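You operate a simulated robot arm through the tools that you are given. There is no shell and no other tool.

You run a simulated two-armed robot. Do the job below in one go: nothing can be reset, and whatever is moved stays where it is left.

JOB
Take the blue towel from the island top on the sink side and hang it over the handle of the dishwasher door.

It is judged by the outcome, as a careful person would: the job done as asked, and still so three seconds after it is handed in. It fails if anything else is knocked over, pushed out of place, dropped, spilled or broken. Flat cloth is picked up by pressing the open fingertips on it (5 to 10 N) and closing them slowly along it; thin cloth reads only 2 to 8 mm in the jaws.

ROBOT AND FRAMES
Two 7-joint arms with two-finger parallel grippers on one trunk, on a base that moves. Base frame: it is fixed to the floor where the robot stands at the start and does not move with it; the origin is under the middle of the robot, x ahead of it, y to its left, z up. Units: mm, degrees, N and s.
The left shoulder is at the start at [70, 177, 1120], the right one opposite. With the tool pointing down near the work surface each hand reaches from about 300 to 740 mm from the robot's upright axis, wherever it stands, measured 20 degrees to its own side. Payload 3.43 kg a hand.
The TCP of each hand is the grasp point between the finger pads, 30 mm short of the fingertips. In the tool frame z runs along the fingers and y along their closing line. The gripper opens to 94 mm. The fingers are 28 mm wide and 10 mm thick; the gripper's body (50 by 96 mm) begins 55 mm behind the TCP.
Orientation is that of the tool frame in the base frame, as a unit quaternion [w, x, y, z]. With the fingers straight down and closing along the base's y, the tool's x points along the base's -x, its y along +y and its z along -z.

CONTROLS
- The arms move only by the tool nudge_tool. It takes "left_rows", "right_rows" or both (then of equal length, played together; a hand with none holds still); each is a list of rows, each a list of 7 numbers: the opening, from 0 (shut) to 1 (fully open), then the shift along the tool's x, y, z in mm, then the turn, a rotation vector about the tool's x, y, z in rad. In form: [[claw, x, y, z, ax, ay, az], ...]. A call has 1 to 20 rows; each row is the pose to reach, as a shift and turn from the pose commanded when the call began, along the tool's axes at that moment. Each row takes 0.2 s and may step no farther than 50 mm and 8.6 degrees from the row before; otherwise, or with a gripper value out of range, the whole call is refused. Where a pose cannot be reached the arm comes as near as it can. A force on the tool above 40 N (or 10 N above the force at the start of the call, whichever is more), or a blocked arm, ends the call early, and 0.2 s more pass. The fingers move at their own pace (about 153 mm/s each) and stop on an object; they squeeze with about 23 N. The grip force told is the motor's: it shows also when the fingers shut on nothing. Time passes only in rows, and 0.2 s behind the last, so rows that repeat a pose let the fingers close. The reply holds the time, the measured pose of the TCP, the force on the tool along the base axes, the opening and the grip force, in the units named above and with some noise, with the torque about the TCP (base axes, N m) and any sound that the robot's microphone picked up, and new pictures: "views" is both (left out), scene, wrist or none (wrist: the cameras of the hands that moved).
- Cameras (640 x 400 px; columns grow to the right, rows downward): "scene" is now at [129.3, 13.3, 1430.8]; the picture's right is [0.16, -0.99, 0.00], its down [-0.67, -0.11, -0.73] and it looks along [0.73, 0.12, -0.68] (base axes); focal length 288 px, centre (320, 200). "left" rides on the left gripper at [76, -14, -102] in its tool frame; the picture's right is [0.18, 0.98, 0.00], its down [-0.75, 0.14, -0.64] and it looks along [-0.63, 0.12, 0.77] (tool axes); focal length 243 px, centre (320, 200). "right" rides on the right gripper at [76, 14, -102] in its tool frame; the picture's right is [-0.18, 0.98, 0.00], its down [-0.75, -0.14, -0.64] and it looks along [-0.63, -0.12, 0.77] (tool axes); focal length 243 px, centre (320, 200). There is no depth. A picture from a camera that has moved, and an enlarged one, comes with that camera's place and axes in the base frame and with its lens.
- raise_lower(by): slides the trunk up (or, below 0, down) by that many mm; the arms and the scene camera ride with it, the base frame stays. It gives what a move gives, with no picture.
- steer(legs): drives the robot by 1 to 6 legs, each [ahead, turn to the left] in mm and degrees, along the robot's own axes; the way and the turn of a leg run together, so that a leg with both is an arc; at most 1500 mm and 180 degrees a leg. The arms and the cameras ride along, it lands a little off, and it stops where it bumps. It gives what a move gives, and a new picture of the scene camera.
- turn_head(pan, tilt): turns the head with the scene camera to pan (to the left, within 86 degrees either way) and tilt (down, from -29 to 69), counted from straight ahead of the robot. It gives what a move gives, and a new picture of the scene camera.
- enlarge(camera, box): a new picture of the part [left, top, right, bottom] of that camera's present view, enlarged. The clock stands still meanwhile.
- job_done(): hands the job in; it is judged then, once.

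Nothing tells you exact positions but the pictures and the camera data. Unless the task says otherwise, let go and move clear before handing in.

The tools are called after ">>>" by a JSON object that holds its "method" and its "body". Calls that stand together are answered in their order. nudge_tool: Moves the arms, as the interface text tells. Its arguments: {"type":"object","properties":{"left_rows":{"type":"array"},"right_rows":{"type":"array"},"views":{"type":"string","enum":["both","scene","wrist","none"]}},"required":[]} The other tools are called the same way: raise_lower (by) moves the trunk up or down; steer (legs) drives the base; turn_head (pan, tilt) turns the head that bears the scene camera; enlarge (camera, box) takes an enlarged picture of a part of a camera's view; job_done () hands the job in.

At the start:

```text
t: 0.0
left_position: [497.1, 312.9, 1151.4]
left_ee_rot: [0.0, 0.0, 1.0, -0.001]
left_force: [-0.8, 0.2, -0.2]
left_ft_torque: [0.01, -0.02, -0.02]
left_opening: 93.9
left_finger_force: 0.1
right_position: [349.0, -82.9, 1137.4]
right_ee_rot: [0.0, -0.002, 1.0, 0.0]
right_force: [0.2, 0.3, -0.1]
right_ft_torque: [0.03, -0.02, 0.02]
right_opening: 94.0
right_finger_force: 0.0
trunk travel left (down, up): [-700.0, 140.0]
robot x, y, heading: [2.9, 0.2, 0.1]
head pan, tilt (commanded): [9.1, 42.7]
```

scene: 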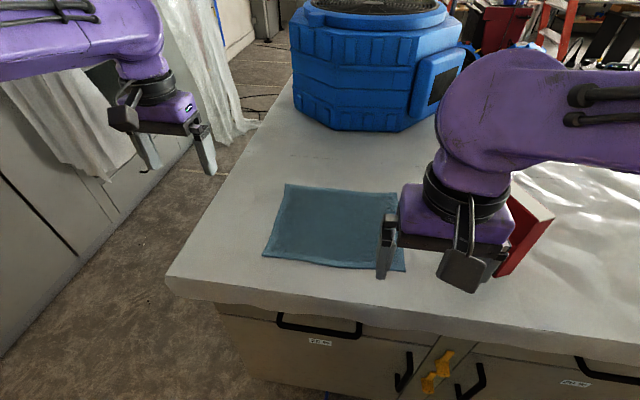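
right: 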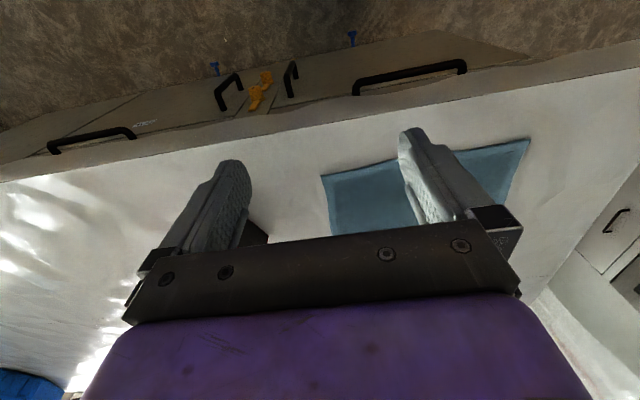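
left: 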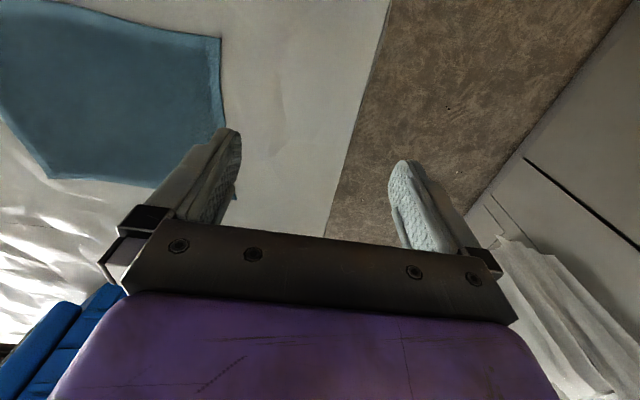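

I see a blue towel lying flat on a white-topped island, with a blue bin behind it and a red object under the right hand. I can't see the dishwasher yet, so I'll turn the head and look around before moving anything.

>>> {"method": "turn_head", "body": {"pan": 70, "tilt": 35}}

>>> {"method": "turn_head", "body": {"pan": 35, "tilt": 25}}

>>> {"method": "turn_head", "body": {"pan": -40, "tilt": 30}}

>>> {"method": "turn_head", "body": {"pan": -80, "tilt": 35}}

>>> {"method": "turn_head", "body": {"pan": 0, "tilt": 65}}

```text
t: 1.3
left_position: [496.1, 313.2, 1150.8]
left_ee_rot: [0.0, 0.0, 1.0, 0.0]
left_force: [-0.9, -1.1, 0.5]
left_ft_torque: [-0.01, -0.04, 0.0]
left_opening: 94.2
left_finger_force: 0.0
right_position: [348.8, -83.0, 1136.7]
right_ee_rot: [0.001, -0.002, 1.0, 0.0]
right_force: [0.1, 0.4, 0.3]
right_ft_torque: [0.0, 0.01, -0.03]
right_opening: 94.3
right_finger_force: 0.0
trunk travel left (down, up): [-700.0, 140.0]
robot x, y, heading: [-2.9, 3.8, -0.2]
head pan, tilt (commanded): [70.0, 35.0]
camera scene: at [77.5, 82.8, 1442.4], right [0.94, -0.34, 0.0], down [-0.2, -0.54, -0.82], along [0.28, 0.77, -0.57], focal length 288 px, centre (320, 200)
```

scene: 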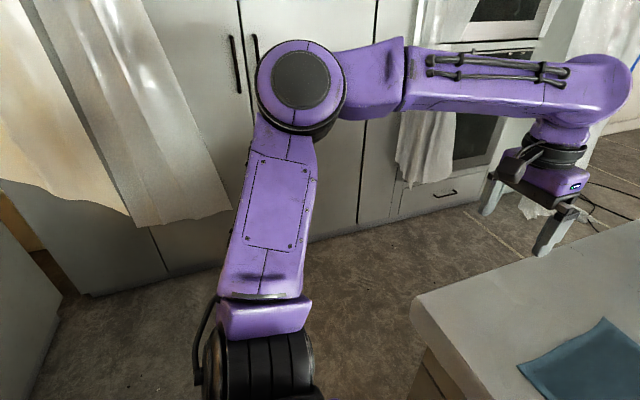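

```text
t: 2.3
left_position: [496.2, 314.3, 1151.3]
left_ee_rot: [-0.001, 0.0, 1.0, 0.0]
left_force: [-0.1, 0.2, 0.5]
left_ft_torque: [-0.02, -0.01, 0.01]
left_opening: 93.9
left_finger_force: 0.1
right_position: [348.1, -81.5, 1136.7]
right_ee_rot: [0.001, -0.002, 1.0, 0.0]
right_force: [-1.0, 0.6, 0.2]
right_ft_torque: [0.01, 0.0, 0.01]
right_opening: 94.1
right_finger_force: 0.0
trunk travel left (down, up): [-700.0, 140.0]
robot x, y, heading: [2.4, 1.6, 0.0]
head pan, tilt (commanded): [35.0, 25.0]
camera scene: at [122.6, 53.1, 1458.1], right [0.57, -0.82, 0.0], down [-0.35, -0.24, -0.91], along [0.74, 0.52, -0.42], focal length 288 px, centre (320, 200)
```

scene: 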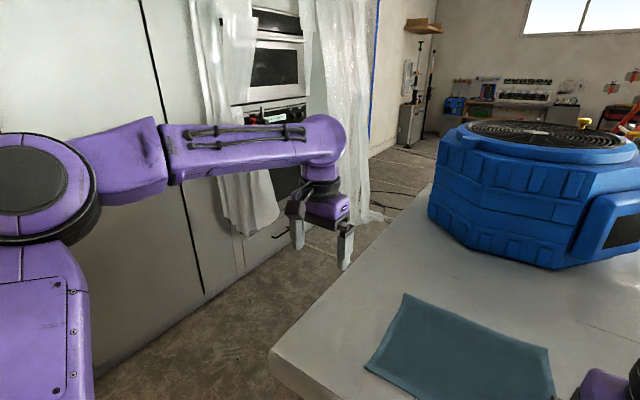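

```text
t: 3.8
left_position: [497.3, 313.7, 1151.3]
left_ee_rot: [0.0, 0.0, 1.0, 0.0]
left_force: [0.2, -0.1, 1.1]
left_ft_torque: [-0.02, 0.01, 0.01]
left_opening: 93.9
left_finger_force: 0.0
right_position: [349.1, -81.5, 1137.4]
right_ee_rot: [0.001, -0.002, 1.0, 0.0]
right_force: [0.1, 0.7, -0.7]
right_ft_torque: [0.0, 0.02, 0.01]
right_opening: 94.1
right_finger_force: 0.1
trunk travel left (down, up): [-700.0, 140.0]
robot x, y, heading: [-2.4, -0.7, 0.1]
head pan, tilt (commanded): [-40.0, 30.0]
camera scene: at [116.6, -58.0, 1450.2], right [-0.64, -0.77, 0.0], down [-0.38, 0.32, -0.87], along [0.66, -0.56, -0.5], focal length 288 px, centre (320, 200)
```

scene: 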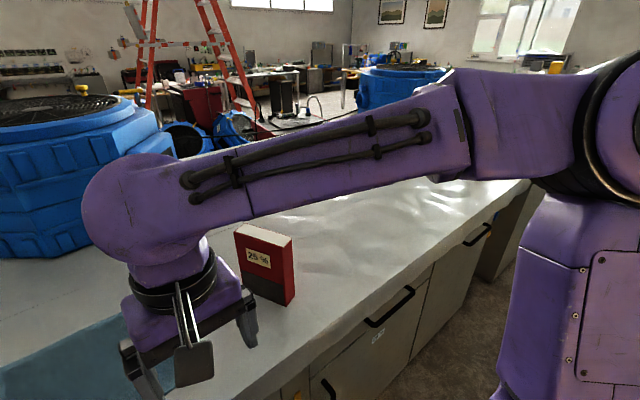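

```text
t: 4.9
left_position: [496.5, 314.4, 1149.6]
left_ee_rot: [0.001, 0.0, 1.0, 0.0]
left_force: [0.2, 0.8, -0.2]
left_ft_torque: [0.0, 0.01, 0.01]
left_opening: 94.2
left_finger_force: 0.1
right_position: [348.4, -82.4, 1137.2]
right_ee_rot: [0.001, -0.002, 1.0, 0.0]
right_force: [-0.1, 0.3, -0.2]
right_ft_torque: [0.03, -0.03, -0.02]
right_opening: 93.9
right_finger_force: 0.0
trunk travel left (down, up): [-700.0, 140.0]
robot x, y, heading: [0.5, 1.6, -0.0]
head pan, tilt (commanded): [-80.0, 35.0]
camera scene: at [62.7, -86.6, 1442.4], right [-0.98, -0.17, 0.0], down [-0.1, 0.56, -0.82], along [0.14, -0.81, -0.57], focal length 288 px, centre (320, 200)
```

scene: 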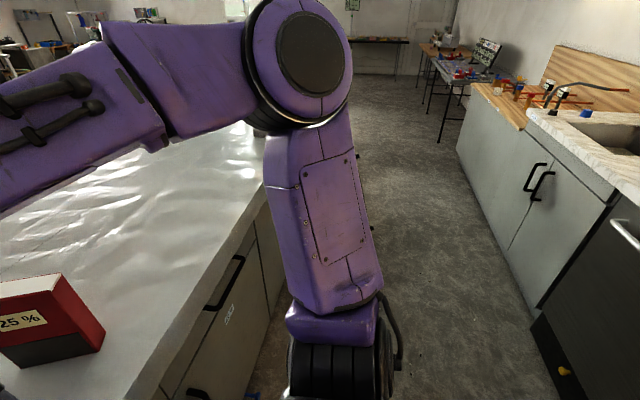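

```text
t: 6.4
left_position: [495.7, 313.6, 1149.8]
left_ee_rot: [-0.001, 0.001, 1.0, 0.0]
left_force: [0.2, -0.5, 0.3]
left_ft_torque: [0.01, 0.01, 0.0]
left_opening: 93.8
left_finger_force: 0.2
right_position: [348.5, -82.6, 1136.9]
right_ee_rot: [0.001, -0.003, 1.0, 0.0]
right_force: [0.1, 0.6, 0.2]
right_ft_torque: [0.03, -0.03, 0.02]
right_opening: 93.9
right_finger_force: 0.1
trunk travel left (down, up): [-700.0, 140.0]
robot x, y, heading: [-1.2, -2.6, 0.2]
head pan, tilt (commanded): [0.0, 65.0]
camera scene: at [108.0, 0.0, 1402.5], right [0.0, -1.0, 0.0], down [-0.91, 0.0, -0.42], along [0.42, 0.0, -0.91], focal length 288 px, centre (320, 200)
```

scene: 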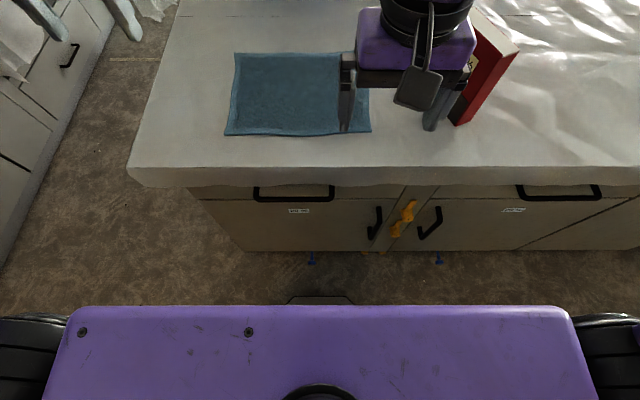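

The sink counter and a dark dishwasher with a metal bar handle are behind me on the right. I'll pan the head to its right limit to see them better.

>>> {"method": "turn_head", "body": {"pan": -86, "tilt": 30}}

>>> {"method": "turn_head", "body": {"pan": -86, "tilt": 60}}

>>> {"method": "turn_head", "body": {"pan": 86, "tilt": 45}}

```text
t: 8.0
left_position: [497.6, 313.5, 1151.5]
left_ee_rot: [0.0, 0.0, 1.0, -0.001]
left_force: [-0.6, -0.9, 0.2]
left_ft_torque: [-0.02, 0.0, 0.01]
left_opening: 94.2
left_finger_force: 0.0
right_position: [348.6, -81.2, 1137.2]
right_ee_rot: [0.001, -0.001, 1.0, 0.0]
right_force: [0.5, 0.2, -0.2]
right_ft_torque: [0.0, 0.0, 0.02]
right_opening: 93.9
right_finger_force: 0.1
trunk travel left (down, up): [-700.0, 140.0]
robot x, y, heading: [0.1, 2.0, 0.0]
head pan, tilt (commanded): [-85.9, 30.0]
camera scene: at [53.7, -90.1, 1450.2], right [-1.0, -0.07, 0.0], down [-0.04, 0.5, -0.87], along [0.06, -0.86, -0.5], focal length 288 px, centre (320, 200)
```

scene: 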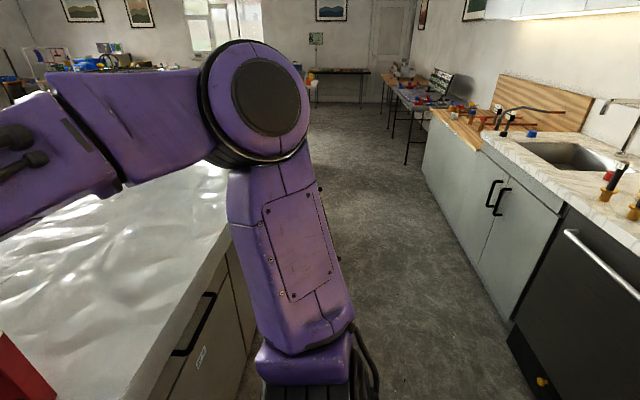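

```text
t: 8.9
left_position: [496.5, 313.6, 1150.1]
left_ee_rot: [0.0, 0.0, 1.0, 0.0]
left_force: [0.1, -0.4, -0.4]
left_ft_torque: [0.0, 0.01, 0.0]
left_opening: 94.2
left_finger_force: 0.0
right_position: [348.9, -82.4, 1136.7]
right_ee_rot: [0.001, -0.002, 1.0, -0.001]
right_force: [-0.2, 1.0, 0.1]
right_ft_torque: [-0.01, 0.01, 0.02]
right_opening: 94.2
right_finger_force: 0.0
trunk travel left (down, up): [-700.0, 140.0]
robot x, y, heading: [0.1, -0.4, -0.0]
head pan, tilt (commanded): [-85.9, 60.0]
camera scene: at [52.0, -66.5, 1408.1], right [-1.0, -0.07, 0.0], down [-0.06, 0.86, -0.5], along [0.04, -0.5, -0.87], focal length 288 px, centre (320, 200)
```

scene: 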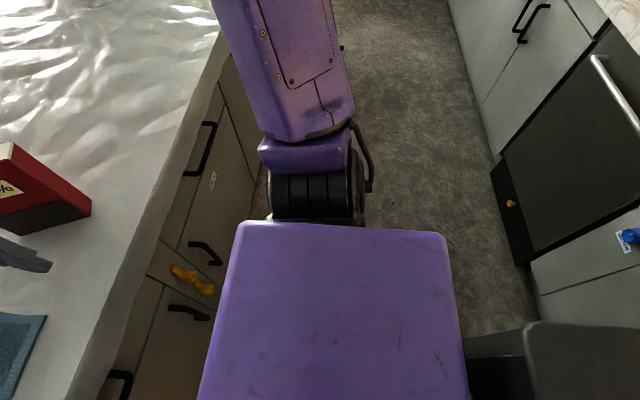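

```text
t: 11.5
left_position: [496.0, 313.7, 1150.1]
left_ee_rot: [0.0, 0.001, 1.0, 0.0]
left_force: [-0.1, 0.5, 0.0]
left_ft_torque: [-0.04, 0.01, 0.03]
left_opening: 93.9
left_finger_force: 0.2
right_position: [348.8, -82.5, 1136.2]
right_ee_rot: [0.001, -0.001, 1.0, 0.0]
right_force: [-0.5, -0.6, -0.6]
right_ft_torque: [0.01, 0.0, 0.01]
right_opening: 94.2
right_finger_force: 0.0
trunk travel left (down, up): [-700.0, 140.0]
robot x, y, heading: [1.6, 3.4, 0.2]
head pan, tilt (commanded): [85.9, 45.0]
camera scene: at [53.1, 81.2, 1427.6], right [1.0, -0.07, 0.0], down [-0.05, -0.71, -0.71], along [0.05, 0.71, -0.71], focal length 288 px, centre (320, 200)
```

scene: 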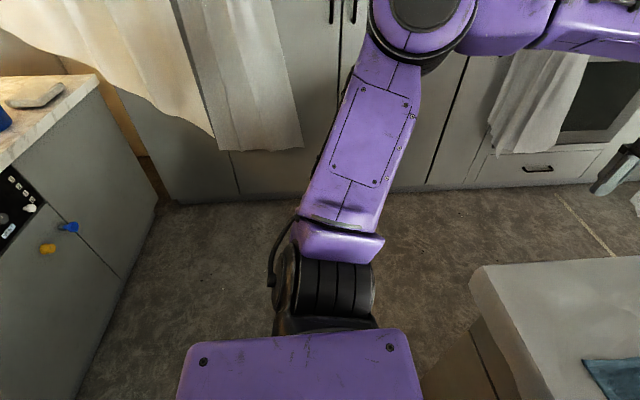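

The towel lies at about x 495–750, y −110 to 210, on a top about z 900. The dishwasher bar runs along y near x −810, behind me. I'll look at the towel again more closely before approaching it.

>>> {"method": "turn_head", "body": {"pan": 8, "tilt": 52}}

>>> {"method": "enlarge", "body": {"camera": "scene", "box": [180, 60, 500, 260]}}

>>> {"method": "enlarge", "body": {"camera": "right", "box": [300, 100, 620, 300]}}

```text
t: 13.1
left_position: [496.0, 312.2, 1151.3]
left_ee_rot: [0.001, 0.0, 1.0, 0.0]
left_force: [0.1, 0.1, 1.0]
left_ft_torque: [0.01, -0.01, 0.02]
left_opening: 93.9
left_finger_force: 0.0
right_position: [348.5, -82.1, 1137.2]
right_ee_rot: [0.001, -0.001, 1.0, 0.0]
right_force: [0.4, -0.4, -0.5]
right_ft_torque: [-0.02, 0.02, 0.0]
right_opening: 93.9
right_finger_force: 0.0
trunk travel left (down, up): [-700.0, 140.0]
robot x, y, heading: [0.8, 2.1, -0.0]
head pan, tilt (commanded): [8.0, 52.0]
camera scene: at [121.6, 10.6, 1418.0], right [0.14, -0.99, 0.0], down [-0.78, -0.11, -0.62], along [0.61, 0.09, -0.79], focal length 288 px, centre (320, 200)
```

scene: 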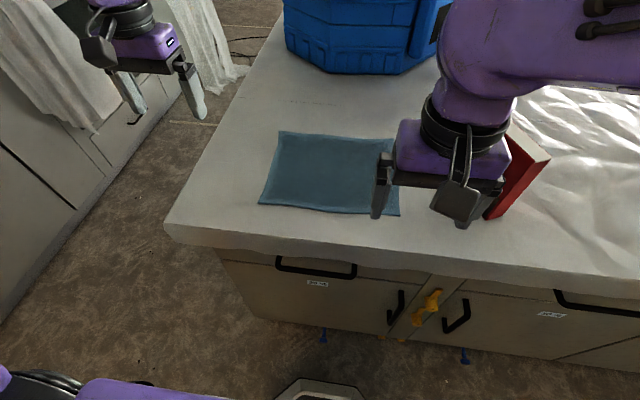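

```text
2.00 times, centred on (340, 160) of scene
camera zoom: at [121.6, 10.6, 1418.0], right [0.14, -0.99, 0.0], down [-0.78, -0.11, -0.62], along [0.61, 0.09, -0.79], focal length 577 px, centre (280, 280)
```

zoom: 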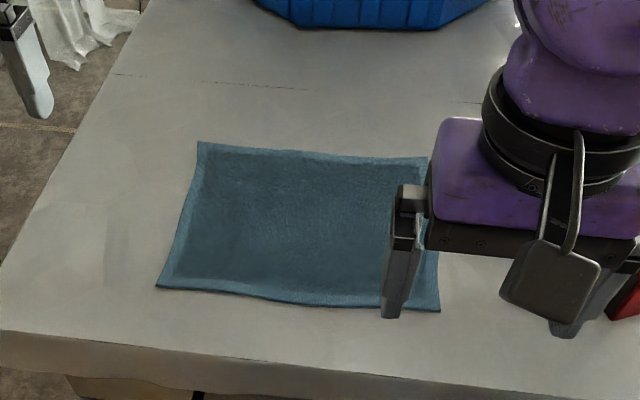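

```text
2.00 times, centred on (460, 200) of right
camera zoom: at [272.4, -68.1, 1239.8], right [0.18, 0.98, 0.0], down [0.75, -0.14, 0.64], along [0.63, -0.12, -0.77], focal length 485 px, centre (40, 200)
```

zoom: 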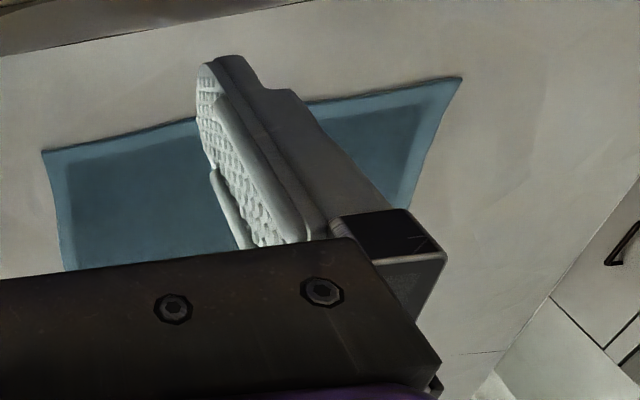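

The towel's near edge is at x≈490–500, from y≈−111 to y≈201. I'll pinch that edge with both hands so it hangs as a curtain. First I'll yaw both hands 90° in free air so the fingers close along x.

>>> {"method": "nudge_tool", "body": {"left_rows": [[1, 0, 0, 0, 0, 0, 0.1428], [1, 0, 0, 0, 0, 0, 0.2856], [1, 0, 0, 0, 0, 0, 0.4284], [1, 0, 0, 0, 0, 0, 0.5712], [1, 0, 0, 0, 0, 0, 0.714], [1, 0, 0, 0, 0, 0, 0.8568], [1, 0, 0, 0, 0, 0, 0.9996], [0.85, 0, 0, 0, 0, 0, 1.1424], [0.7, 0, 0, 0, 0, 0, 1.2852], [0.7, 0, 0, 0, 0, 0, 1.428], [0.7, 0, 0, 0, 0, 0, 1.5708]], "right_rows": [[1, 0, 0, 0, 0, 0, -0.1428], [1, 0, 0, 0, 0, 0, -0.2856], [1, 0, 0, 0, 0, 0, -0.4284], [1, 0, 0, 0, 0, 0, -0.5712], [1, 0, 0, 0, 0, 0, -0.714], [1, 0, 0, 0, 0, 0, -0.8568], [1, 0, 0, 0, 0, 0, -0.9996], [0.85, 0, 0, 0, 0, 0, -1.1424], [0.7, 0, 0, 0, 0, 0, -1.2852], [0.7, 0, 0, 0, 0, 0, -1.428], [0.7, 0, 0, 0, 0, 0, -1.5708]], "views": "both"}}

```text
t: 15.4
left_position: [497.5, 313.8, 1149.2]
left_ee_rot: [0.0, 0.708, 0.707, 0.0]
left_force: [0.2, 0.5, -0.3]
left_ft_torque: [-0.01, 0.02, 0.02]
left_opening: 65.5
left_finger_force: 0.1
right_position: [348.5, -82.0, 1136.2]
right_ee_rot: [0.0, 0.709, -0.705, 0.0]
right_force: [-0.1, 0.0, -0.2]
right_ft_torque: [0.03, -0.02, -0.04]
right_opening: 66.1
right_finger_force: 0.1
trunk travel left (down, up): [-700.0, 140.0]
robot x, y, heading: [3.1, -0.0, -0.1]
head pan, tilt (commanded): [8.0, 52.0]
camera scene: at [121.7, 10.7, 1418.0], right [0.14, -0.99, 0.0], down [-0.78, -0.11, -0.62], along [0.61, 0.09, -0.79], focal length 288 px, centre (320, 200)
camera right: at [334.8, -157.7, 1239.9], right [-0.98, 0.18, 0.0], down [0.14, 0.75, 0.64], along [0.12, 0.63, -0.77], focal length 243 px, centre (320, 200)
camera left: at [483.1, 391.6, 1252.7], right [0.98, 0.18, 0.0], down [0.14, -0.75, 0.64], along [0.12, -0.63, -0.77], focal length 243 px, centre (320, 200)
```

scene: 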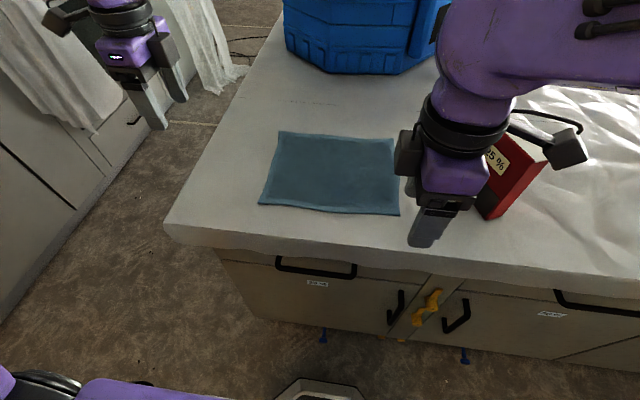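
right: 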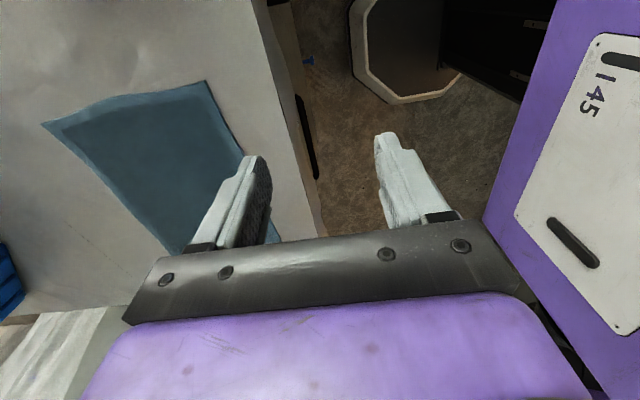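
left: 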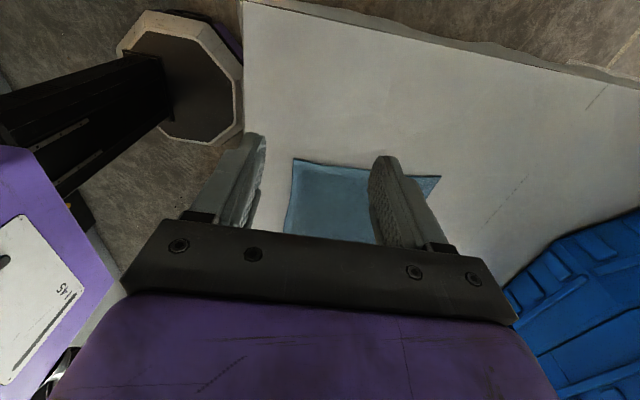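

Both hands yawed cleanly. Now I'll move them above the towel's near edge, left near (536, 150) and right near (543, −60), and stop with the tips about 35 mm above the top.

>>> {"method": "nudge_tool", "body": {"left_rows": [[0.7, -41, 9.6, 0, 0, 0, 0], [0.7, -82, 19.2, 0, 0, 0, 0], [0.7, -123, 28.9, 0, 0, 0, 0], [0.7, -161, 38.5, 0, 0, 0, 0], [0.7, -161, 38.5, 45, 0, 0, 0], [0.7, -161, 38.5, 90, 0, 0, 0], [0.7, -161, 38.5, 135, 0, 0, 0], [0.7, -161, 38.5, 180, 0, 0, 0]], "right_rows": [[0.7, -5, -48, 0, 0, 0, 0], [0.7, -10, -97, 0, 0, 0, 0], [0.7, -15, -146, 0, 0, 0, 0], [0.7, -18, -194.5, 0, 0, 0, 0], [0.7, -18, -194.5, 43, 0, 0, 0], [0.7, -18, -194.5, 86, 0, 0, 0], [0.7, -18, -194.5, 129, 0, 0, 0], [0.7, -18, -194.5, 168, 0, 0, 0]], "views": "both"}}

```text
t: 17.2
left_position: [537.4, 153.2, 968.6]
left_ee_rot: [0.0, 0.707, 0.707, -0.001]
left_force: [-0.6, 0.8, -0.3]
left_ft_torque: [-0.01, 0.02, 0.01]
left_opening: 66.0
left_finger_force: 0.1
right_position: [544.4, -62.8, 969.4]
right_ee_rot: [-0.001, 0.708, -0.706, 0.001]
right_force: [0.4, 0.5, 0.2]
right_ft_torque: [-0.01, 0.0, 0.03]
right_opening: 65.9
right_finger_force: 0.1
trunk travel left (down, up): [-700.0, 140.0]
robot x, y, heading: [1.4, -1.1, -0.2]
head pan, tilt (commanded): [8.0, 52.0]
camera scene: at [123.5, 11.2, 1417.9], right [0.14, -0.99, 0.0], down [-0.78, -0.11, -0.61], along [0.61, 0.09, -0.79], focal length 288 px, centre (320, 200)
camera right: at [529.4, -138.9, 1072.6], right [-0.98, 0.18, 0.0], down [0.14, 0.75, 0.64], along [0.12, 0.63, -0.77], focal length 243 px, centre (320, 200)
camera left: at [522.4, 231.0, 1070.9], right [0.98, 0.18, 0.0], down [0.14, -0.75, 0.64], along [0.12, -0.63, -0.77], focal length 243 px, centre (320, 200)
```

scene: 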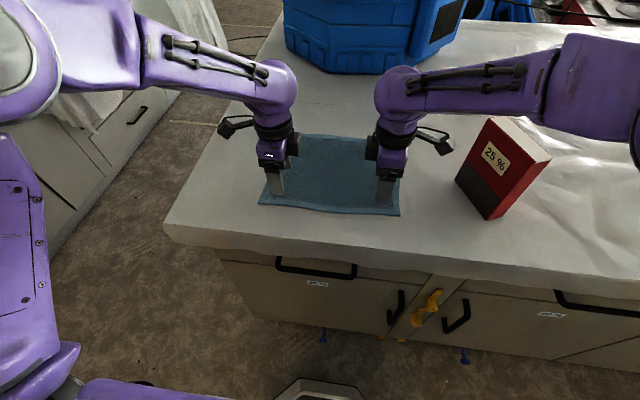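
right: 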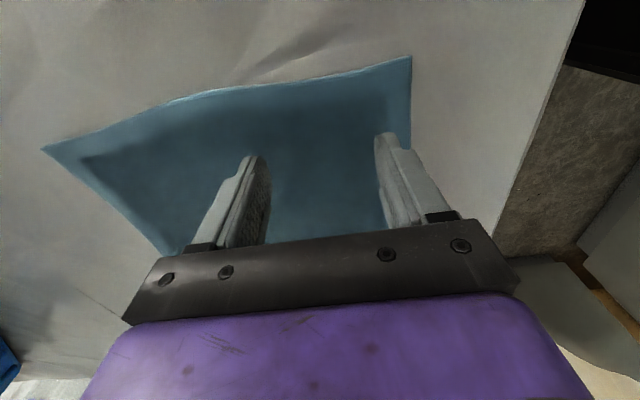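
left: 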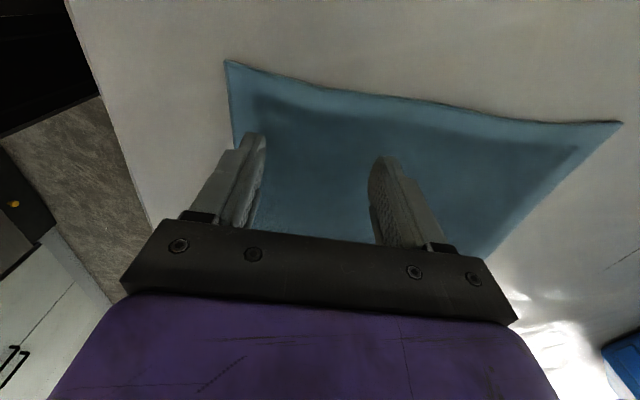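

Both hands are in place above the near edge. I'll check the fingertips against the edge with enlarged views before pressing down.

>>> {"method": "enlarge", "body": {"camera": "scene", "box": [240, 120, 432, 240]}}

>>> {"method": "enlarge", "body": {"camera": "right", "box": [200, 40, 520, 240]}}

>>> {"method": "enlarge", "body": {"camera": "left", "box": [150, 40, 470, 240]}}

```text
3.33 times, centred on (336, 180) of scene
camera zoom: at [123.5, 11.2, 1417.9], right [0.14, -0.99, 0.0], down [-0.78, -0.11, -0.61], along [0.61, 0.09, -0.79], focal length 962 px, centre (267, 267)
```

zoom: 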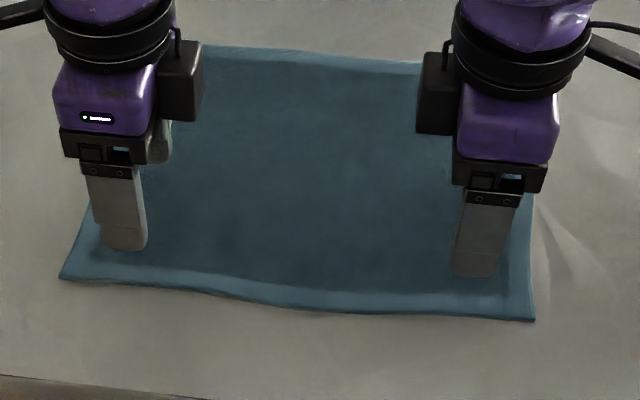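

```text
2.00 times, centred on (360, 140) of right
camera zoom: at [529.4, -138.9, 1072.6], right [-0.98, 0.18, 0.0], down [0.14, 0.75, 0.64], along [0.12, 0.63, -0.77], focal length 485 px, centre (240, 320)
```

zoom: 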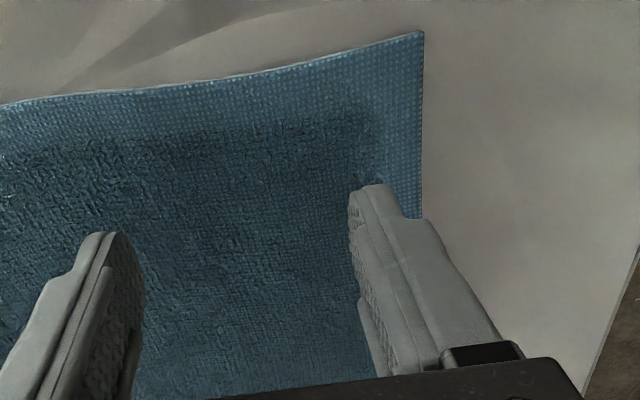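

```text
2.00 times, centred on (310, 140) of left
camera zoom: at [522.4, 231.0, 1070.9], right [0.98, 0.18, 0.0], down [0.14, -0.75, 0.64], along [0.12, -0.63, -0.77], focal length 485 px, centre (340, 320)
```

zoom: 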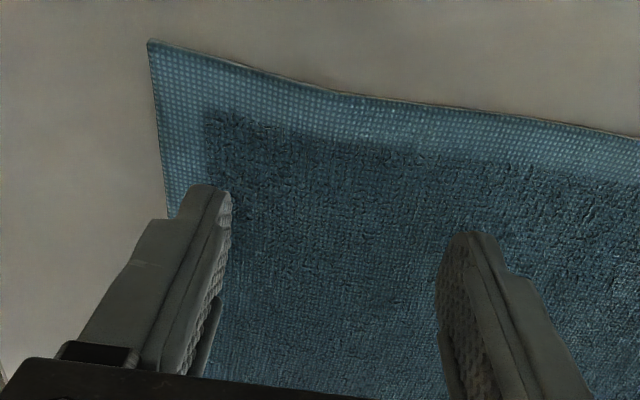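

The near fingertips would land about 20–25 mm inside the edge, so I'll shift both hands roughly 10 mm toward the edge. Then I'll lower in small steps and watch the force.

>>> {"method": "nudge_tool", "body": {"left_rows": [[0.7, 0, -6, 0, 0, 0, 0], [0.7, 0, -12, 0, 0, 0, 0], [0.7, 0, -12, 4, 0, 0, 0], [0.7, 0, -12, 8, 0, 0, 0], [0.7, 0, -12, 12, 0, 0, 0], [0.7, 0, -12, 16, 0, 0, 0]], "right_rows": [[0.7, 0, 5, 0, 0, 0, 0], [0.7, 0, 9, 0, 0, 0, 0], [0.7, 0, 9, 4, 0, 0, 0], [0.7, 0, 9, 8, 0, 0, 0], [0.7, 0, 9, 12, 0, 0, 0], [0.7, 0, 9, 16, 0, 0, 0]], "views": "wrist"}}

```text
t: 18.6
left_position: [522.4, 154.0, 955.4]
left_ee_rot: [0.001, 0.707, 0.707, 0.0]
left_force: [-0.3, 0.1, 1.3]
left_ft_torque: [-0.02, 0.01, 0.0]
left_opening: 65.7
left_finger_force: 0.1
right_position: [535.2, -63.6, 955.4]
right_ee_rot: [-0.001, 0.709, -0.706, 0.0]
right_force: [-0.8, 0.7, 3.1]
right_ft_torque: [0.05, 0.02, 0.02]
right_opening: 65.9
right_finger_force: 0.0
trunk travel left (down, up): [-700.0, 140.0]
robot x, y, heading: [0.3, 1.4, -0.1]
head pan, tilt (commanded): [8.0, 52.0]
camera right: at [520.6, -139.9, 1056.8], right [-0.98, 0.18, 0.0], down [0.14, 0.75, 0.64], along [0.12, 0.63, -0.77], focal length 243 px, centre (320, 200)
camera left: at [508.5, 229.9, 1057.7], right [0.98, 0.18, 0.0], down [0.14, -0.75, 0.64], along [0.12, -0.63, -0.77], focal length 243 px, centre (320, 200)
```

right: 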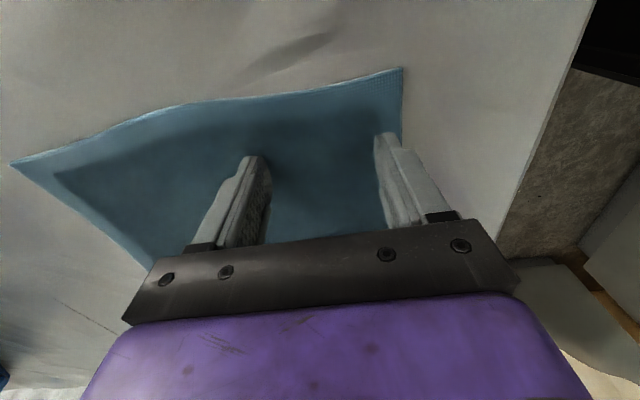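
left: 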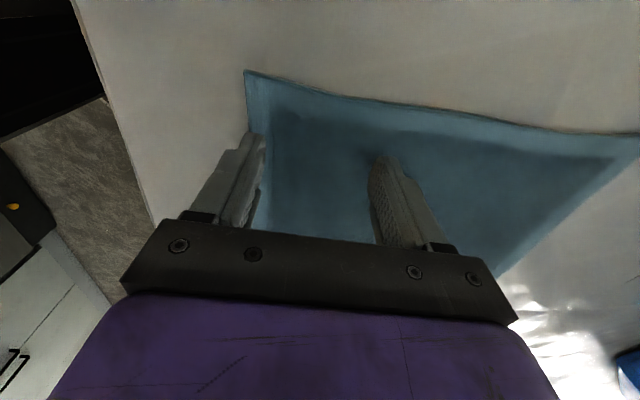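

Contact is felt at TCP z≈955, so the top is at about z 925. The near tips are very close to the towel's edge, so I'll lift slightly, shift them a few mm inward and press lightly.

>>> {"method": "nudge_tool", "body": {"left_rows": [[0.7, 0, 0, -6, 0, 0, 0], [0.7, 0, 7, -6, 0, 0, 0], [0.7, 0, 7, -3, 0, 0, 0], [0.7, 0, 7, 0, 0, 0, 0], [0.7, 0, 7, 2, 0, 0, 0], [0.7, 0, 7, 2, 0, 0, 0]], "right_rows": [[0.7, 0, 0, -6, 0, 0, 0], [0.7, 0, -4, -6, 0, 0, 0], [0.7, 0, -4, -3, 0, 0, 0], [0.7, 0, -4, 0, 0, 0, 0], [0.7, 0, -4, 1, 0, 0, 0], [0.7, 0, -4, 1, 0, 0, 0]], "views": "wrist"}}

```text
t: 20.1
left_position: [530.6, 152.0, 954.3]
left_ee_rot: [0.001, 0.707, 0.707, 0.001]
left_force: [1.8, 0.3, 6.7]
left_ft_torque: [0.03, 0.11, 0.0]
left_opening: 65.2
left_finger_force: 0.0
right_position: [537.6, -63.9, 952.4]
right_ee_rot: [-0.002, 0.709, -0.706, 0.0]
right_force: [1.5, 0.7, 5.9]
right_ft_torque: [-0.01, 0.02, 0.04]
right_opening: 65.6
right_finger_force: 0.1
trunk travel left (down, up): [-700.0, 140.0]
robot x, y, heading: [-1.7, -3.4, 0.0]
head pan, tilt (commanded): [8.0, 52.0]
camera right: at [524.2, -139.8, 1056.2], right [-0.98, 0.18, 0.0], down [0.14, 0.75, 0.64], along [0.12, 0.63, -0.77], focal length 243 px, centre (320, 200)
camera left: at [516.2, 230.1, 1056.2], right [0.98, 0.18, 0.0], down [0.14, -0.75, 0.64], along [0.12, -0.63, -0.77], focal length 243 px, centre (320, 200)
```

right: 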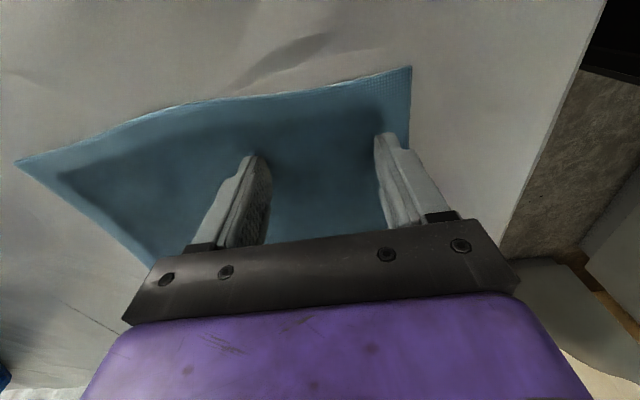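
left: 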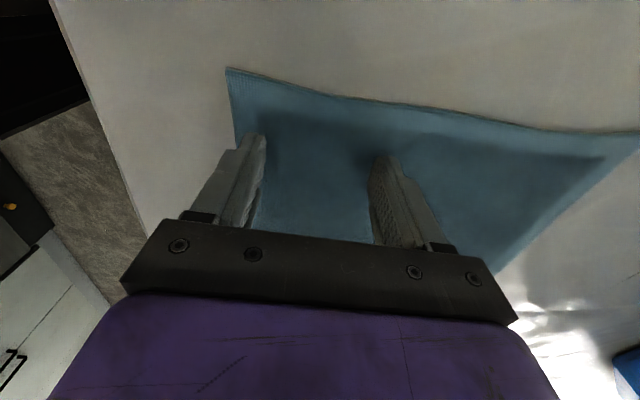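

Both hands are pressing on the cloth at 6–7 N, just inside the edge. Now I'll close the fingers slowly along it.

>>> {"method": "nudge_tool", "body": {"left_rows": [[0.65, 0, 0, 0, 0, 0, 0], [0.6, 0, 0, 0, 0, 0, 0], [0.55, 0, 0, 0, 0, 0, 0], [0.5, 0, 0, 0, 0, 0, 0], [0.45, 0, 0, 0, 0, 0, 0], [0.4, 0, 0, 0, 0, 0, 0], [0.35, 0, 0, 0, 0, 0, 0], [0.3, 0, 0, 0, 0, 0, 0], [0.25, 0, 0, 0, 0, 0, 0], [0.2, 0, 0, 0, 0, 0, 0], [0.15, 0, 0, 0, 0, 0, 0], [0.1, 0, 0, 0, 0, 0, 0], [0.05, 0, 0, 0, 0, 0, 0], [0, 0, 0, 0, 0, 0, 0], [0, 0, 0, 0, 0, 0, 0], [0, 0, 0, 0, 0, 0, 0]], "right_rows": [[0.65, 0, 0, 0, 0, 0, 0], [0.6, 0, 0, 0, 0, 0, 0], [0.55, 0, 0, 0, 0, 0, 0], [0.5, 0, 0, 0, 0, 0, 0], [0.45, 0, 0, 0, 0, 0, 0], [0.4, 0, 0, 0, 0, 0, 0], [0.35, 0, 0, 0, 0, 0, 0], [0.3, 0, 0, 0, 0, 0, 0], [0.25, 0, 0, 0, 0, 0, 0], [0.2, 0, 0, 0, 0, 0, 0], [0.15, 0, 0, 0, 0, 0, 0], [0.1, 0, 0, 0, 0, 0, 0], [0.05, 0, 0, 0, 0, 0, 0], [0, 0, 0, 0, 0, 0, 0], [0, 0, 0, 0, 0, 0, 0], [0, 0, 0, 0, 0, 0, 0]], "views": "both"}}

```text
t: 23.4
left_position: [528.7, 152.5, 954.5]
left_ee_rot: [0.001, 0.707, 0.707, 0.001]
left_force: [0.7, -1.0, 6.7]
left_ft_torque: [-0.02, 0.03, -0.01]
left_opening: 5.8
left_finger_force: 23.2
right_position: [536.5, -63.9, 953.0]
right_ee_rot: [-0.002, 0.708, -0.706, 0.0]
right_force: [-0.4, 1.7, 5.9]
right_ft_torque: [0.02, 0.04, 0.04]
right_opening: 7.4
right_finger_force: 23.2
trunk travel left (down, up): [-700.0, 140.0]
robot x, y, heading: [1.3, 1.9, -0.0]
head pan, tilt (commanded): [8.0, 52.0]
camera scene: at [119.6, 10.3, 1418.2], right [0.14, -0.99, 0.0], down [-0.78, -0.11, -0.62], along [0.61, 0.09, -0.79], focal length 288 px, centre (320, 200)
camera right: at [523.2, -140.0, 1056.1], right [-0.98, 0.18, 0.0], down [0.14, 0.75, 0.64], along [0.12, 0.63, -0.77], focal length 243 px, centre (320, 200)
camera left: at [515.2, 229.9, 1056.2], right [0.98, 0.18, 0.0], down [0.14, -0.75, 0.64], along [0.12, -0.63, -0.77], focal length 243 px, centre (320, 200)
```

scene: 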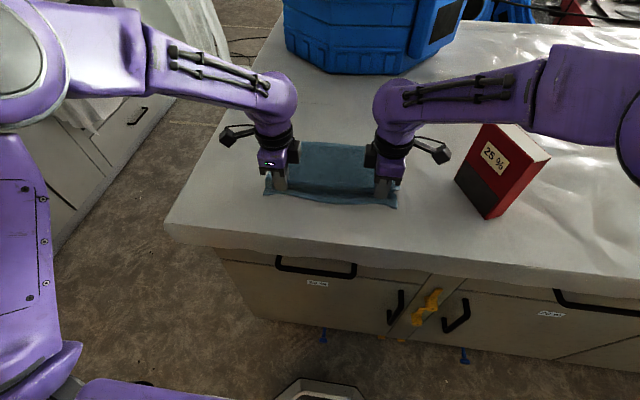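
right: 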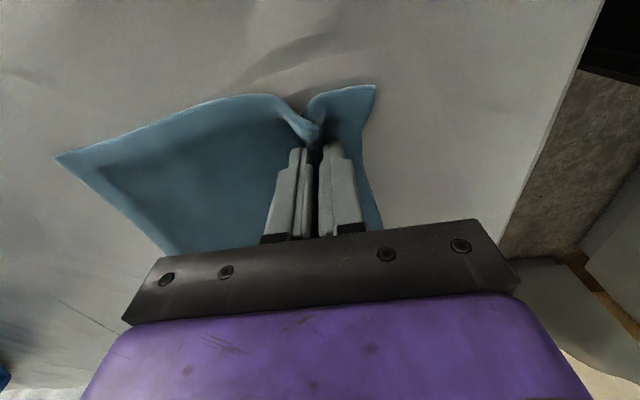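
left: 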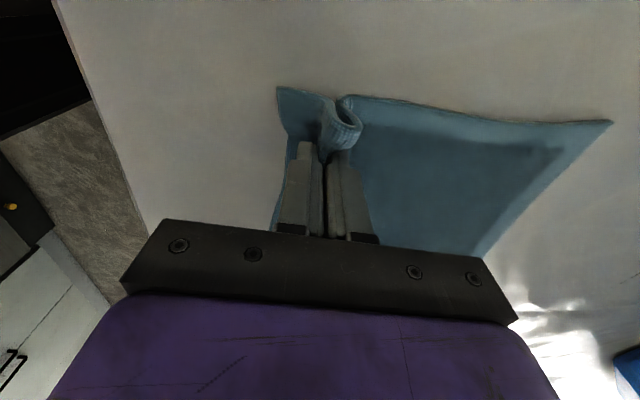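

Both hands hold a fold of cloth, with 5.8 and 7.4 mm in the jaws. I'll lift straight up slowly and check.

>>> {"method": "nudge_tool", "body": {"left_rows": [[0, 0, 0, -10, 0, 0, 0], [0, 0, 0, -25, 0, 0, 0], [0, 0, 0, -45, 0, 0, 0], [0, 0, 0, -70, 0, 0, 0], [0, 0, 0, -95, 0, 0, 0], [0, 0, 0, -120, 0, 0, 0]], "right_rows": [[0, 0, 0, -10, 0, 0, 0], [0, 0, 0, -25, 0, 0, 0], [0, 0, 0, -45, 0, 0, 0], [0, 0, 0, -70, 0, 0, 0], [0, 0, 0, -95, 0, 0, 0], [0, 0, 0, -120, 0, 0, 0]], "views": "both"}}

```text
t: 24.9
left_position: [528.3, 151.9, 1072.8]
left_ee_rot: [0.001, 0.707, 0.707, 0.0]
left_force: [0.1, -1.5, -0.1]
left_ft_torque: [-0.04, 0.01, -0.04]
left_opening: 5.3
left_finger_force: 22.6
right_position: [537.2, -65.3, 1074.2]
right_ee_rot: [-0.001, 0.709, -0.706, 0.001]
right_force: [0.3, 1.0, 0.1]
right_ft_torque: [-0.04, 0.05, -0.01]
right_opening: 7.5
right_finger_force: 22.9
trunk travel left (down, up): [-700.0, 140.0]
robot x, y, heading: [3.5, -1.5, 0.1]
head pan, tilt (commanded): [8.0, 52.0]
camera scene: at [120.8, 10.4, 1418.0], right [0.14, -0.99, 0.0], down [-0.78, -0.11, -0.62], along [0.61, 0.09, -0.79], focal length 288 px, centre (320, 200)
camera right: at [523.4, -141.8, 1176.7], right [-0.98, 0.18, 0.0], down [0.14, 0.75, 0.64], along [0.12, 0.63, -0.77], focal length 243 px, centre (320, 200)
camera left: at [514.8, 229.3, 1175.3], right [0.98, 0.18, 0.0], down [0.14, -0.75, 0.64], along [0.12, -0.63, -0.77], focal length 243 px, centre (320, 200)
```

scene: 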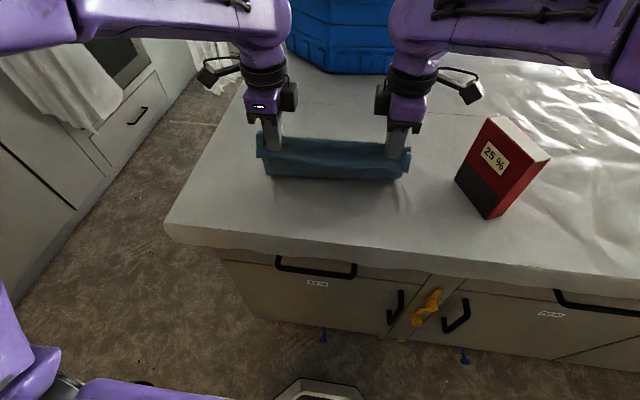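
right: 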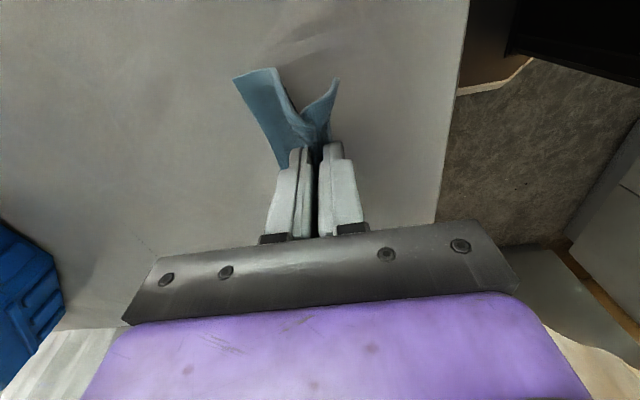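
left: 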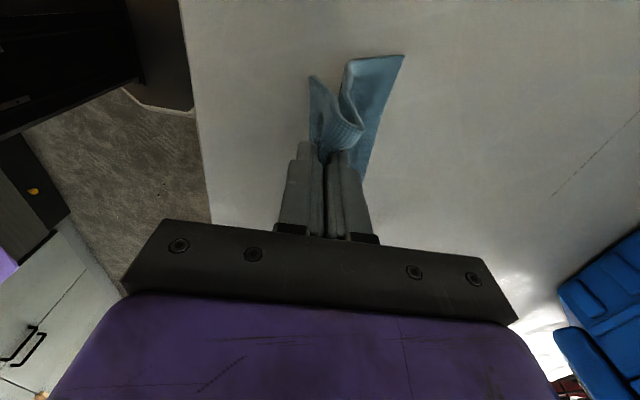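

The towel hangs from both hands with its short flap on my side. I'll lift higher, draw the hands toward the robot, and then back away from the island.

>>> {"method": "nudge_tool", "body": {"left_rows": [[0, 0, 0, -40, 0, 0, 0], [0, 0, 0, -80, 0, 0, 0], [0, 0, 0, -120, 0, 0, 0], [0, 0, 0, -150, 0, 0, 0], [0, 0, -30, -160, 0, 0, 0], [0, 0, -60, -160, 0, 0, 0], [0, 0, -90, -160, 0, 0, 0], [0, 0, -115, -160, 0, 0, 0], [0, 0, -130, -160, 0, 0, 0]], "right_rows": [[0, 0, 0, -40, 0, 0, 0], [0, 0, 0, -80, 0, 0, 0], [0, 0, 0, -120, 0, 0, 0], [0, 0, 0, -150, 0, 0, 0], [0, 0, 30, -160, 0, 0, 0], [0, 0, 60, -160, 0, 0, 0], [0, 0, 90, -160, 0, 0, 0], [0, 0, 115, -160, 0, 0, 0], [0, 0, 138, -160, 0, 0, 0]], "views": "both"}}

```text
t: 26.9
left_position: [398.5, 152.2, 1233.4]
left_ee_rot: [0.0, 0.707, 0.707, 0.002]
left_force: [0.3, -1.3, -0.2]
left_ft_torque: [0.01, -0.04, -0.01]
left_opening: 5.5
left_finger_force: 23.3
right_position: [400.0, -65.2, 1234.1]
right_ee_rot: [-0.001, 0.708, -0.706, 0.001]
right_force: [0.1, 0.0, -0.2]
right_ft_torque: [0.05, 0.02, -0.02]
right_opening: 7.1
right_finger_force: 23.3
trunk travel left (down, up): [-700.0, 140.0]
robot x, y, heading: [-2.6, 0.4, -0.2]
head pan, tilt (commanded): [8.0, 52.0]
camera scene: at [120.8, 8.6, 1418.1], right [0.14, -0.99, 0.0], down [-0.78, -0.11, -0.62], along [0.61, 0.09, -0.79], focal length 288 px, centre (320, 200)
camera right: at [385.6, -141.8, 1335.8], right [-0.98, 0.18, 0.0], down [0.14, 0.75, 0.64], along [0.12, 0.63, -0.77], focal length 243 px, centre (320, 200)
camera left: at [384.7, 228.9, 1335.7], right [0.98, 0.18, 0.0], down [0.14, -0.75, 0.64], along [0.12, -0.63, -0.77], focal length 243 px, centre (320, 200)
```

scene: 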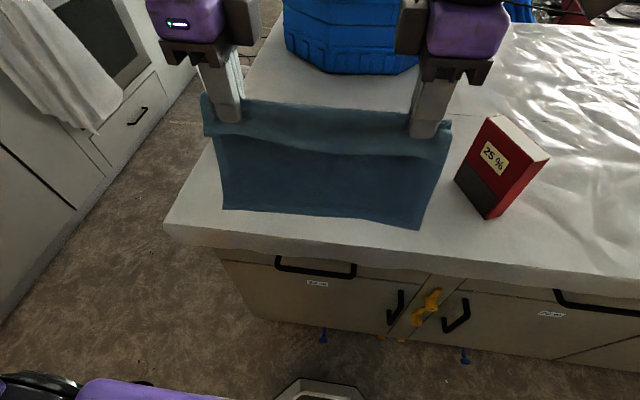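
right: 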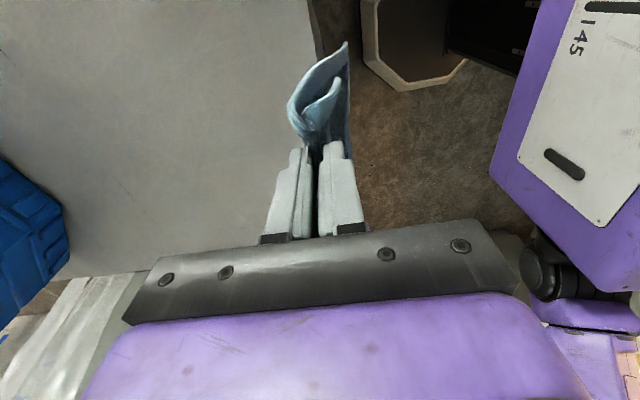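
left: 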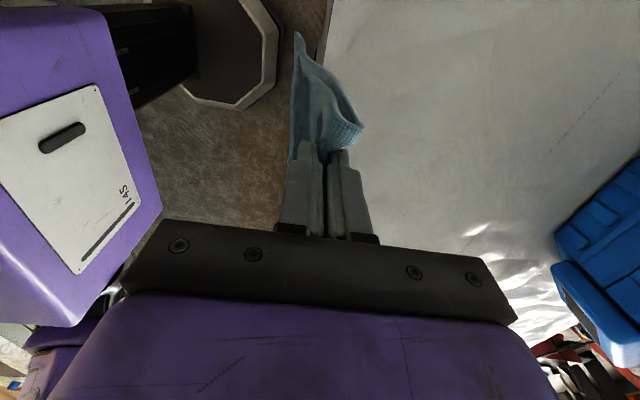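

The towel hangs as a neat curtain. Next I'll back away about 230 mm and turn right 90°, keeping the arms clear of the island.

>>> {"method": "steer", "body": {"legs": [[-230, 0]]}}

>>> {"method": "steer", "body": {"legs": [[0, -45]]}}

```text
t: 28.6
left_position: [171.3, 152.6, 1231.4]
left_ee_rot: [0.0, 0.707, 0.707, 0.0]
left_force: [0.6, -1.3, -0.6]
left_ft_torque: [0.02, 0.01, -0.01]
left_opening: 5.5
left_finger_force: 23.6
right_position: [171.5, -64.3, 1232.6]
right_ee_rot: [-0.001, 0.707, -0.707, 0.001]
right_force: [0.4, -0.1, 0.5]
right_ft_torque: [-0.01, 0.03, 0.0]
right_opening: 7.1
right_finger_force: 23.2
trunk travel left (down, up): [-700.0, 140.0]
robot x, y, heading: [-232.4, -1.5, -0.2]
head pan, tilt (commanded): [8.0, 52.0]
camera scene: at [-107.2, 10.4, 1417.9], right [0.14, -0.99, 0.0], down [-0.78, -0.11, -0.61], along [0.61, 0.08, -0.79], focal length 288 px, centre (320, 200)
```

scene: 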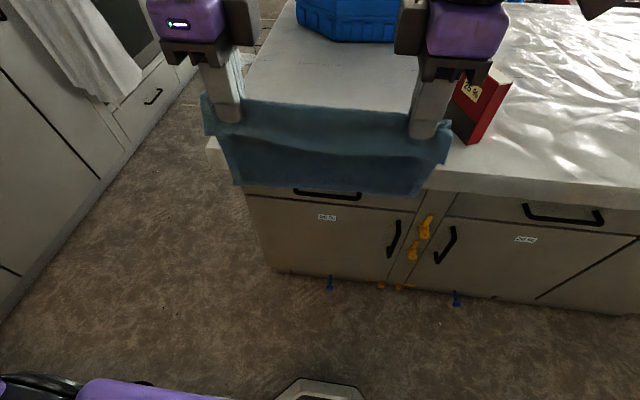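

```text
t: 31.1
left_position: [160.8, -177.0, 1231.8]
left_ee_rot: [0.001, 0.925, 0.379, 0.001]
left_force: [-1.2, -0.2, -0.4]
left_ft_torque: [-0.03, -0.02, 0.04]
left_opening: 5.3
left_finger_force: 22.8
right_position: [6.5, -330.2, 1234.4]
right_ee_rot: [-0.001, -0.379, 0.925, 0.0]
right_force: [0.4, -0.6, 0.2]
right_ft_torque: [0.03, 0.0, 0.09]
right_opening: 6.7
right_finger_force: 22.8
trunk travel left (down, up): [-700.0, 140.0]
robot x, y, heading: [-228.8, 0.1, -45.6]
head pan, tilt (commanded): [8.0, 52.0]
camera scene: at [-137.8, -81.0, 1418.0], right [-0.61, -0.79, 0.0], down [-0.63, 0.48, -0.62], along [0.49, -0.37, -0.79], focal length 288 px, centre (320, 200)
```

scene: 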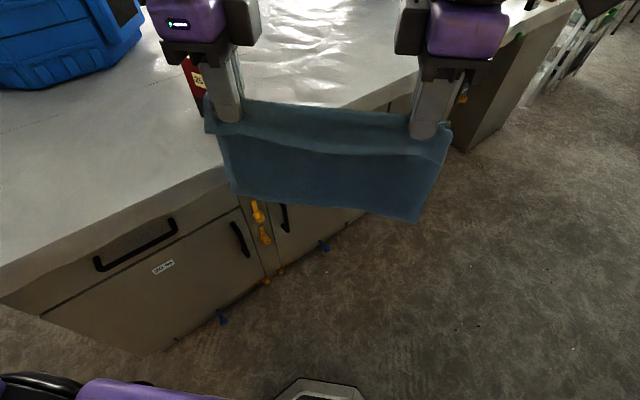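

It's turning cleanly and the towel is secure. I'll finish the turn to face −y, then look right at the dishwasher.

>>> {"method": "steer", "body": {"legs": [[0, -44.5]]}}

>>> {"method": "turn_head", "body": {"pan": -60, "tilt": 35}}

>>> {"method": "enlarge", "body": {"camera": "scene", "box": [160, 60, 560, 310]}}

```text
t: 33.5
left_position: [-80.9, -400.5, 1232.1]
left_ee_rot: [0.0, 1.0, -0.003, 0.0]
left_force: [-0.1, -0.3, 0.0]
left_ft_torque: [0.03, 0.04, 0.03]
left_opening: 5.1
left_finger_force: 22.9
right_position: [-295.7, -399.9, 1232.5]
right_ee_rot: [0.001, 0.003, 1.0, -0.001]
right_force: [0.7, 0.1, 0.0]
right_ft_torque: [-0.02, -0.04, 0.09]
right_opening: 6.9
right_finger_force: 23.0
trunk travel left (down, up): [-700.0, 140.0]
robot x, y, heading: [-230.5, 3.2, -90.2]
head pan, tilt (commanded): [8.0, 52.0]
camera scene: at [-222.7, -124.3, 1418.0], right [-0.99, -0.13, 0.0], down [-0.1, 0.78, -0.62], along [0.08, -0.61, -0.79], focal length 288 px, centre (320, 200)
```

scene: 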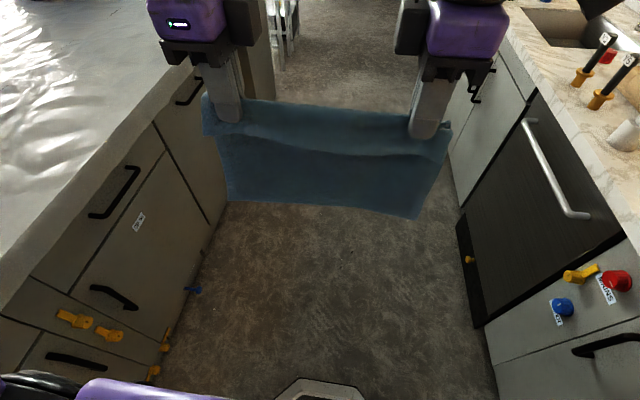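

```text
t: 34.9
left_position: [-79.7, -399.9, 1231.8]
left_ee_rot: [0.0, 1.0, -0.003, 0.0]
left_force: [-1.8, -0.8, 0.2]
left_ft_torque: [-0.02, 0.05, 0.07]
left_opening: 5.2
left_finger_force: 23.6
right_position: [-296.8, -401.2, 1232.8]
right_ee_rot: [0.0, 0.002, 1.0, -0.001]
right_force: [2.2, -0.5, 0.2]
right_ft_torque: [0.01, -0.04, 0.1]
right_opening: 6.6
right_finger_force: 23.4
trunk travel left (down, up): [-700.0, 140.0]
robot x, y, heading: [-232.5, -0.2, -90.3]
head pan, tilt (commanded): [-60.0, 35.0]
camera scene: at [-309.5, -93.6, 1442.4], right [-0.49, 0.87, 0.0], down [0.5, 0.28, -0.82], along [-0.71, -0.41, -0.57], focal length 288 px, centre (320, 200)
```

scene: 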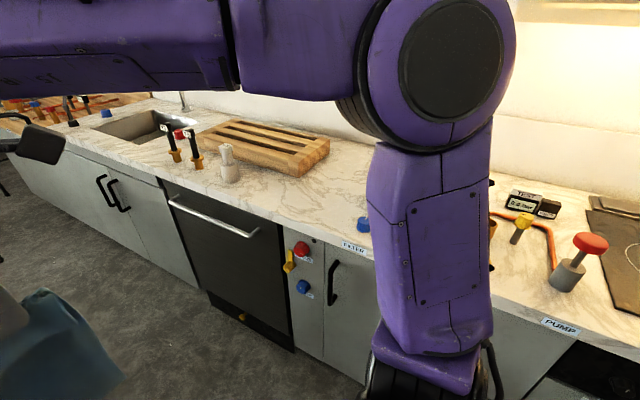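

```text
1.60 times, centred on (360, 185) of scene
camera zoom: at [-309.5, -93.6, 1442.4], right [-0.49, 0.87, 0.0], down [0.5, 0.28, -0.82], along [-0.71, -0.41, -0.57], focal length 462 px, centre (256, 224)
```

zoom: 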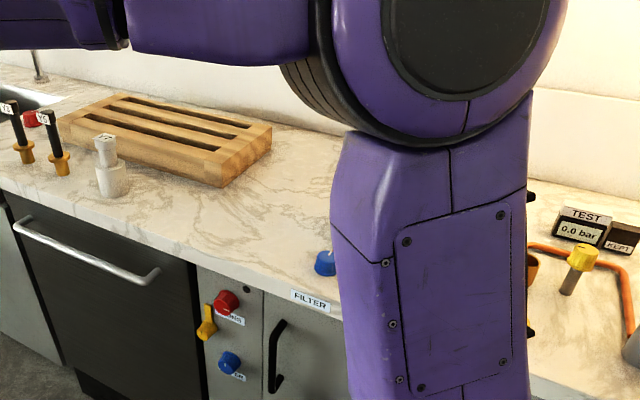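

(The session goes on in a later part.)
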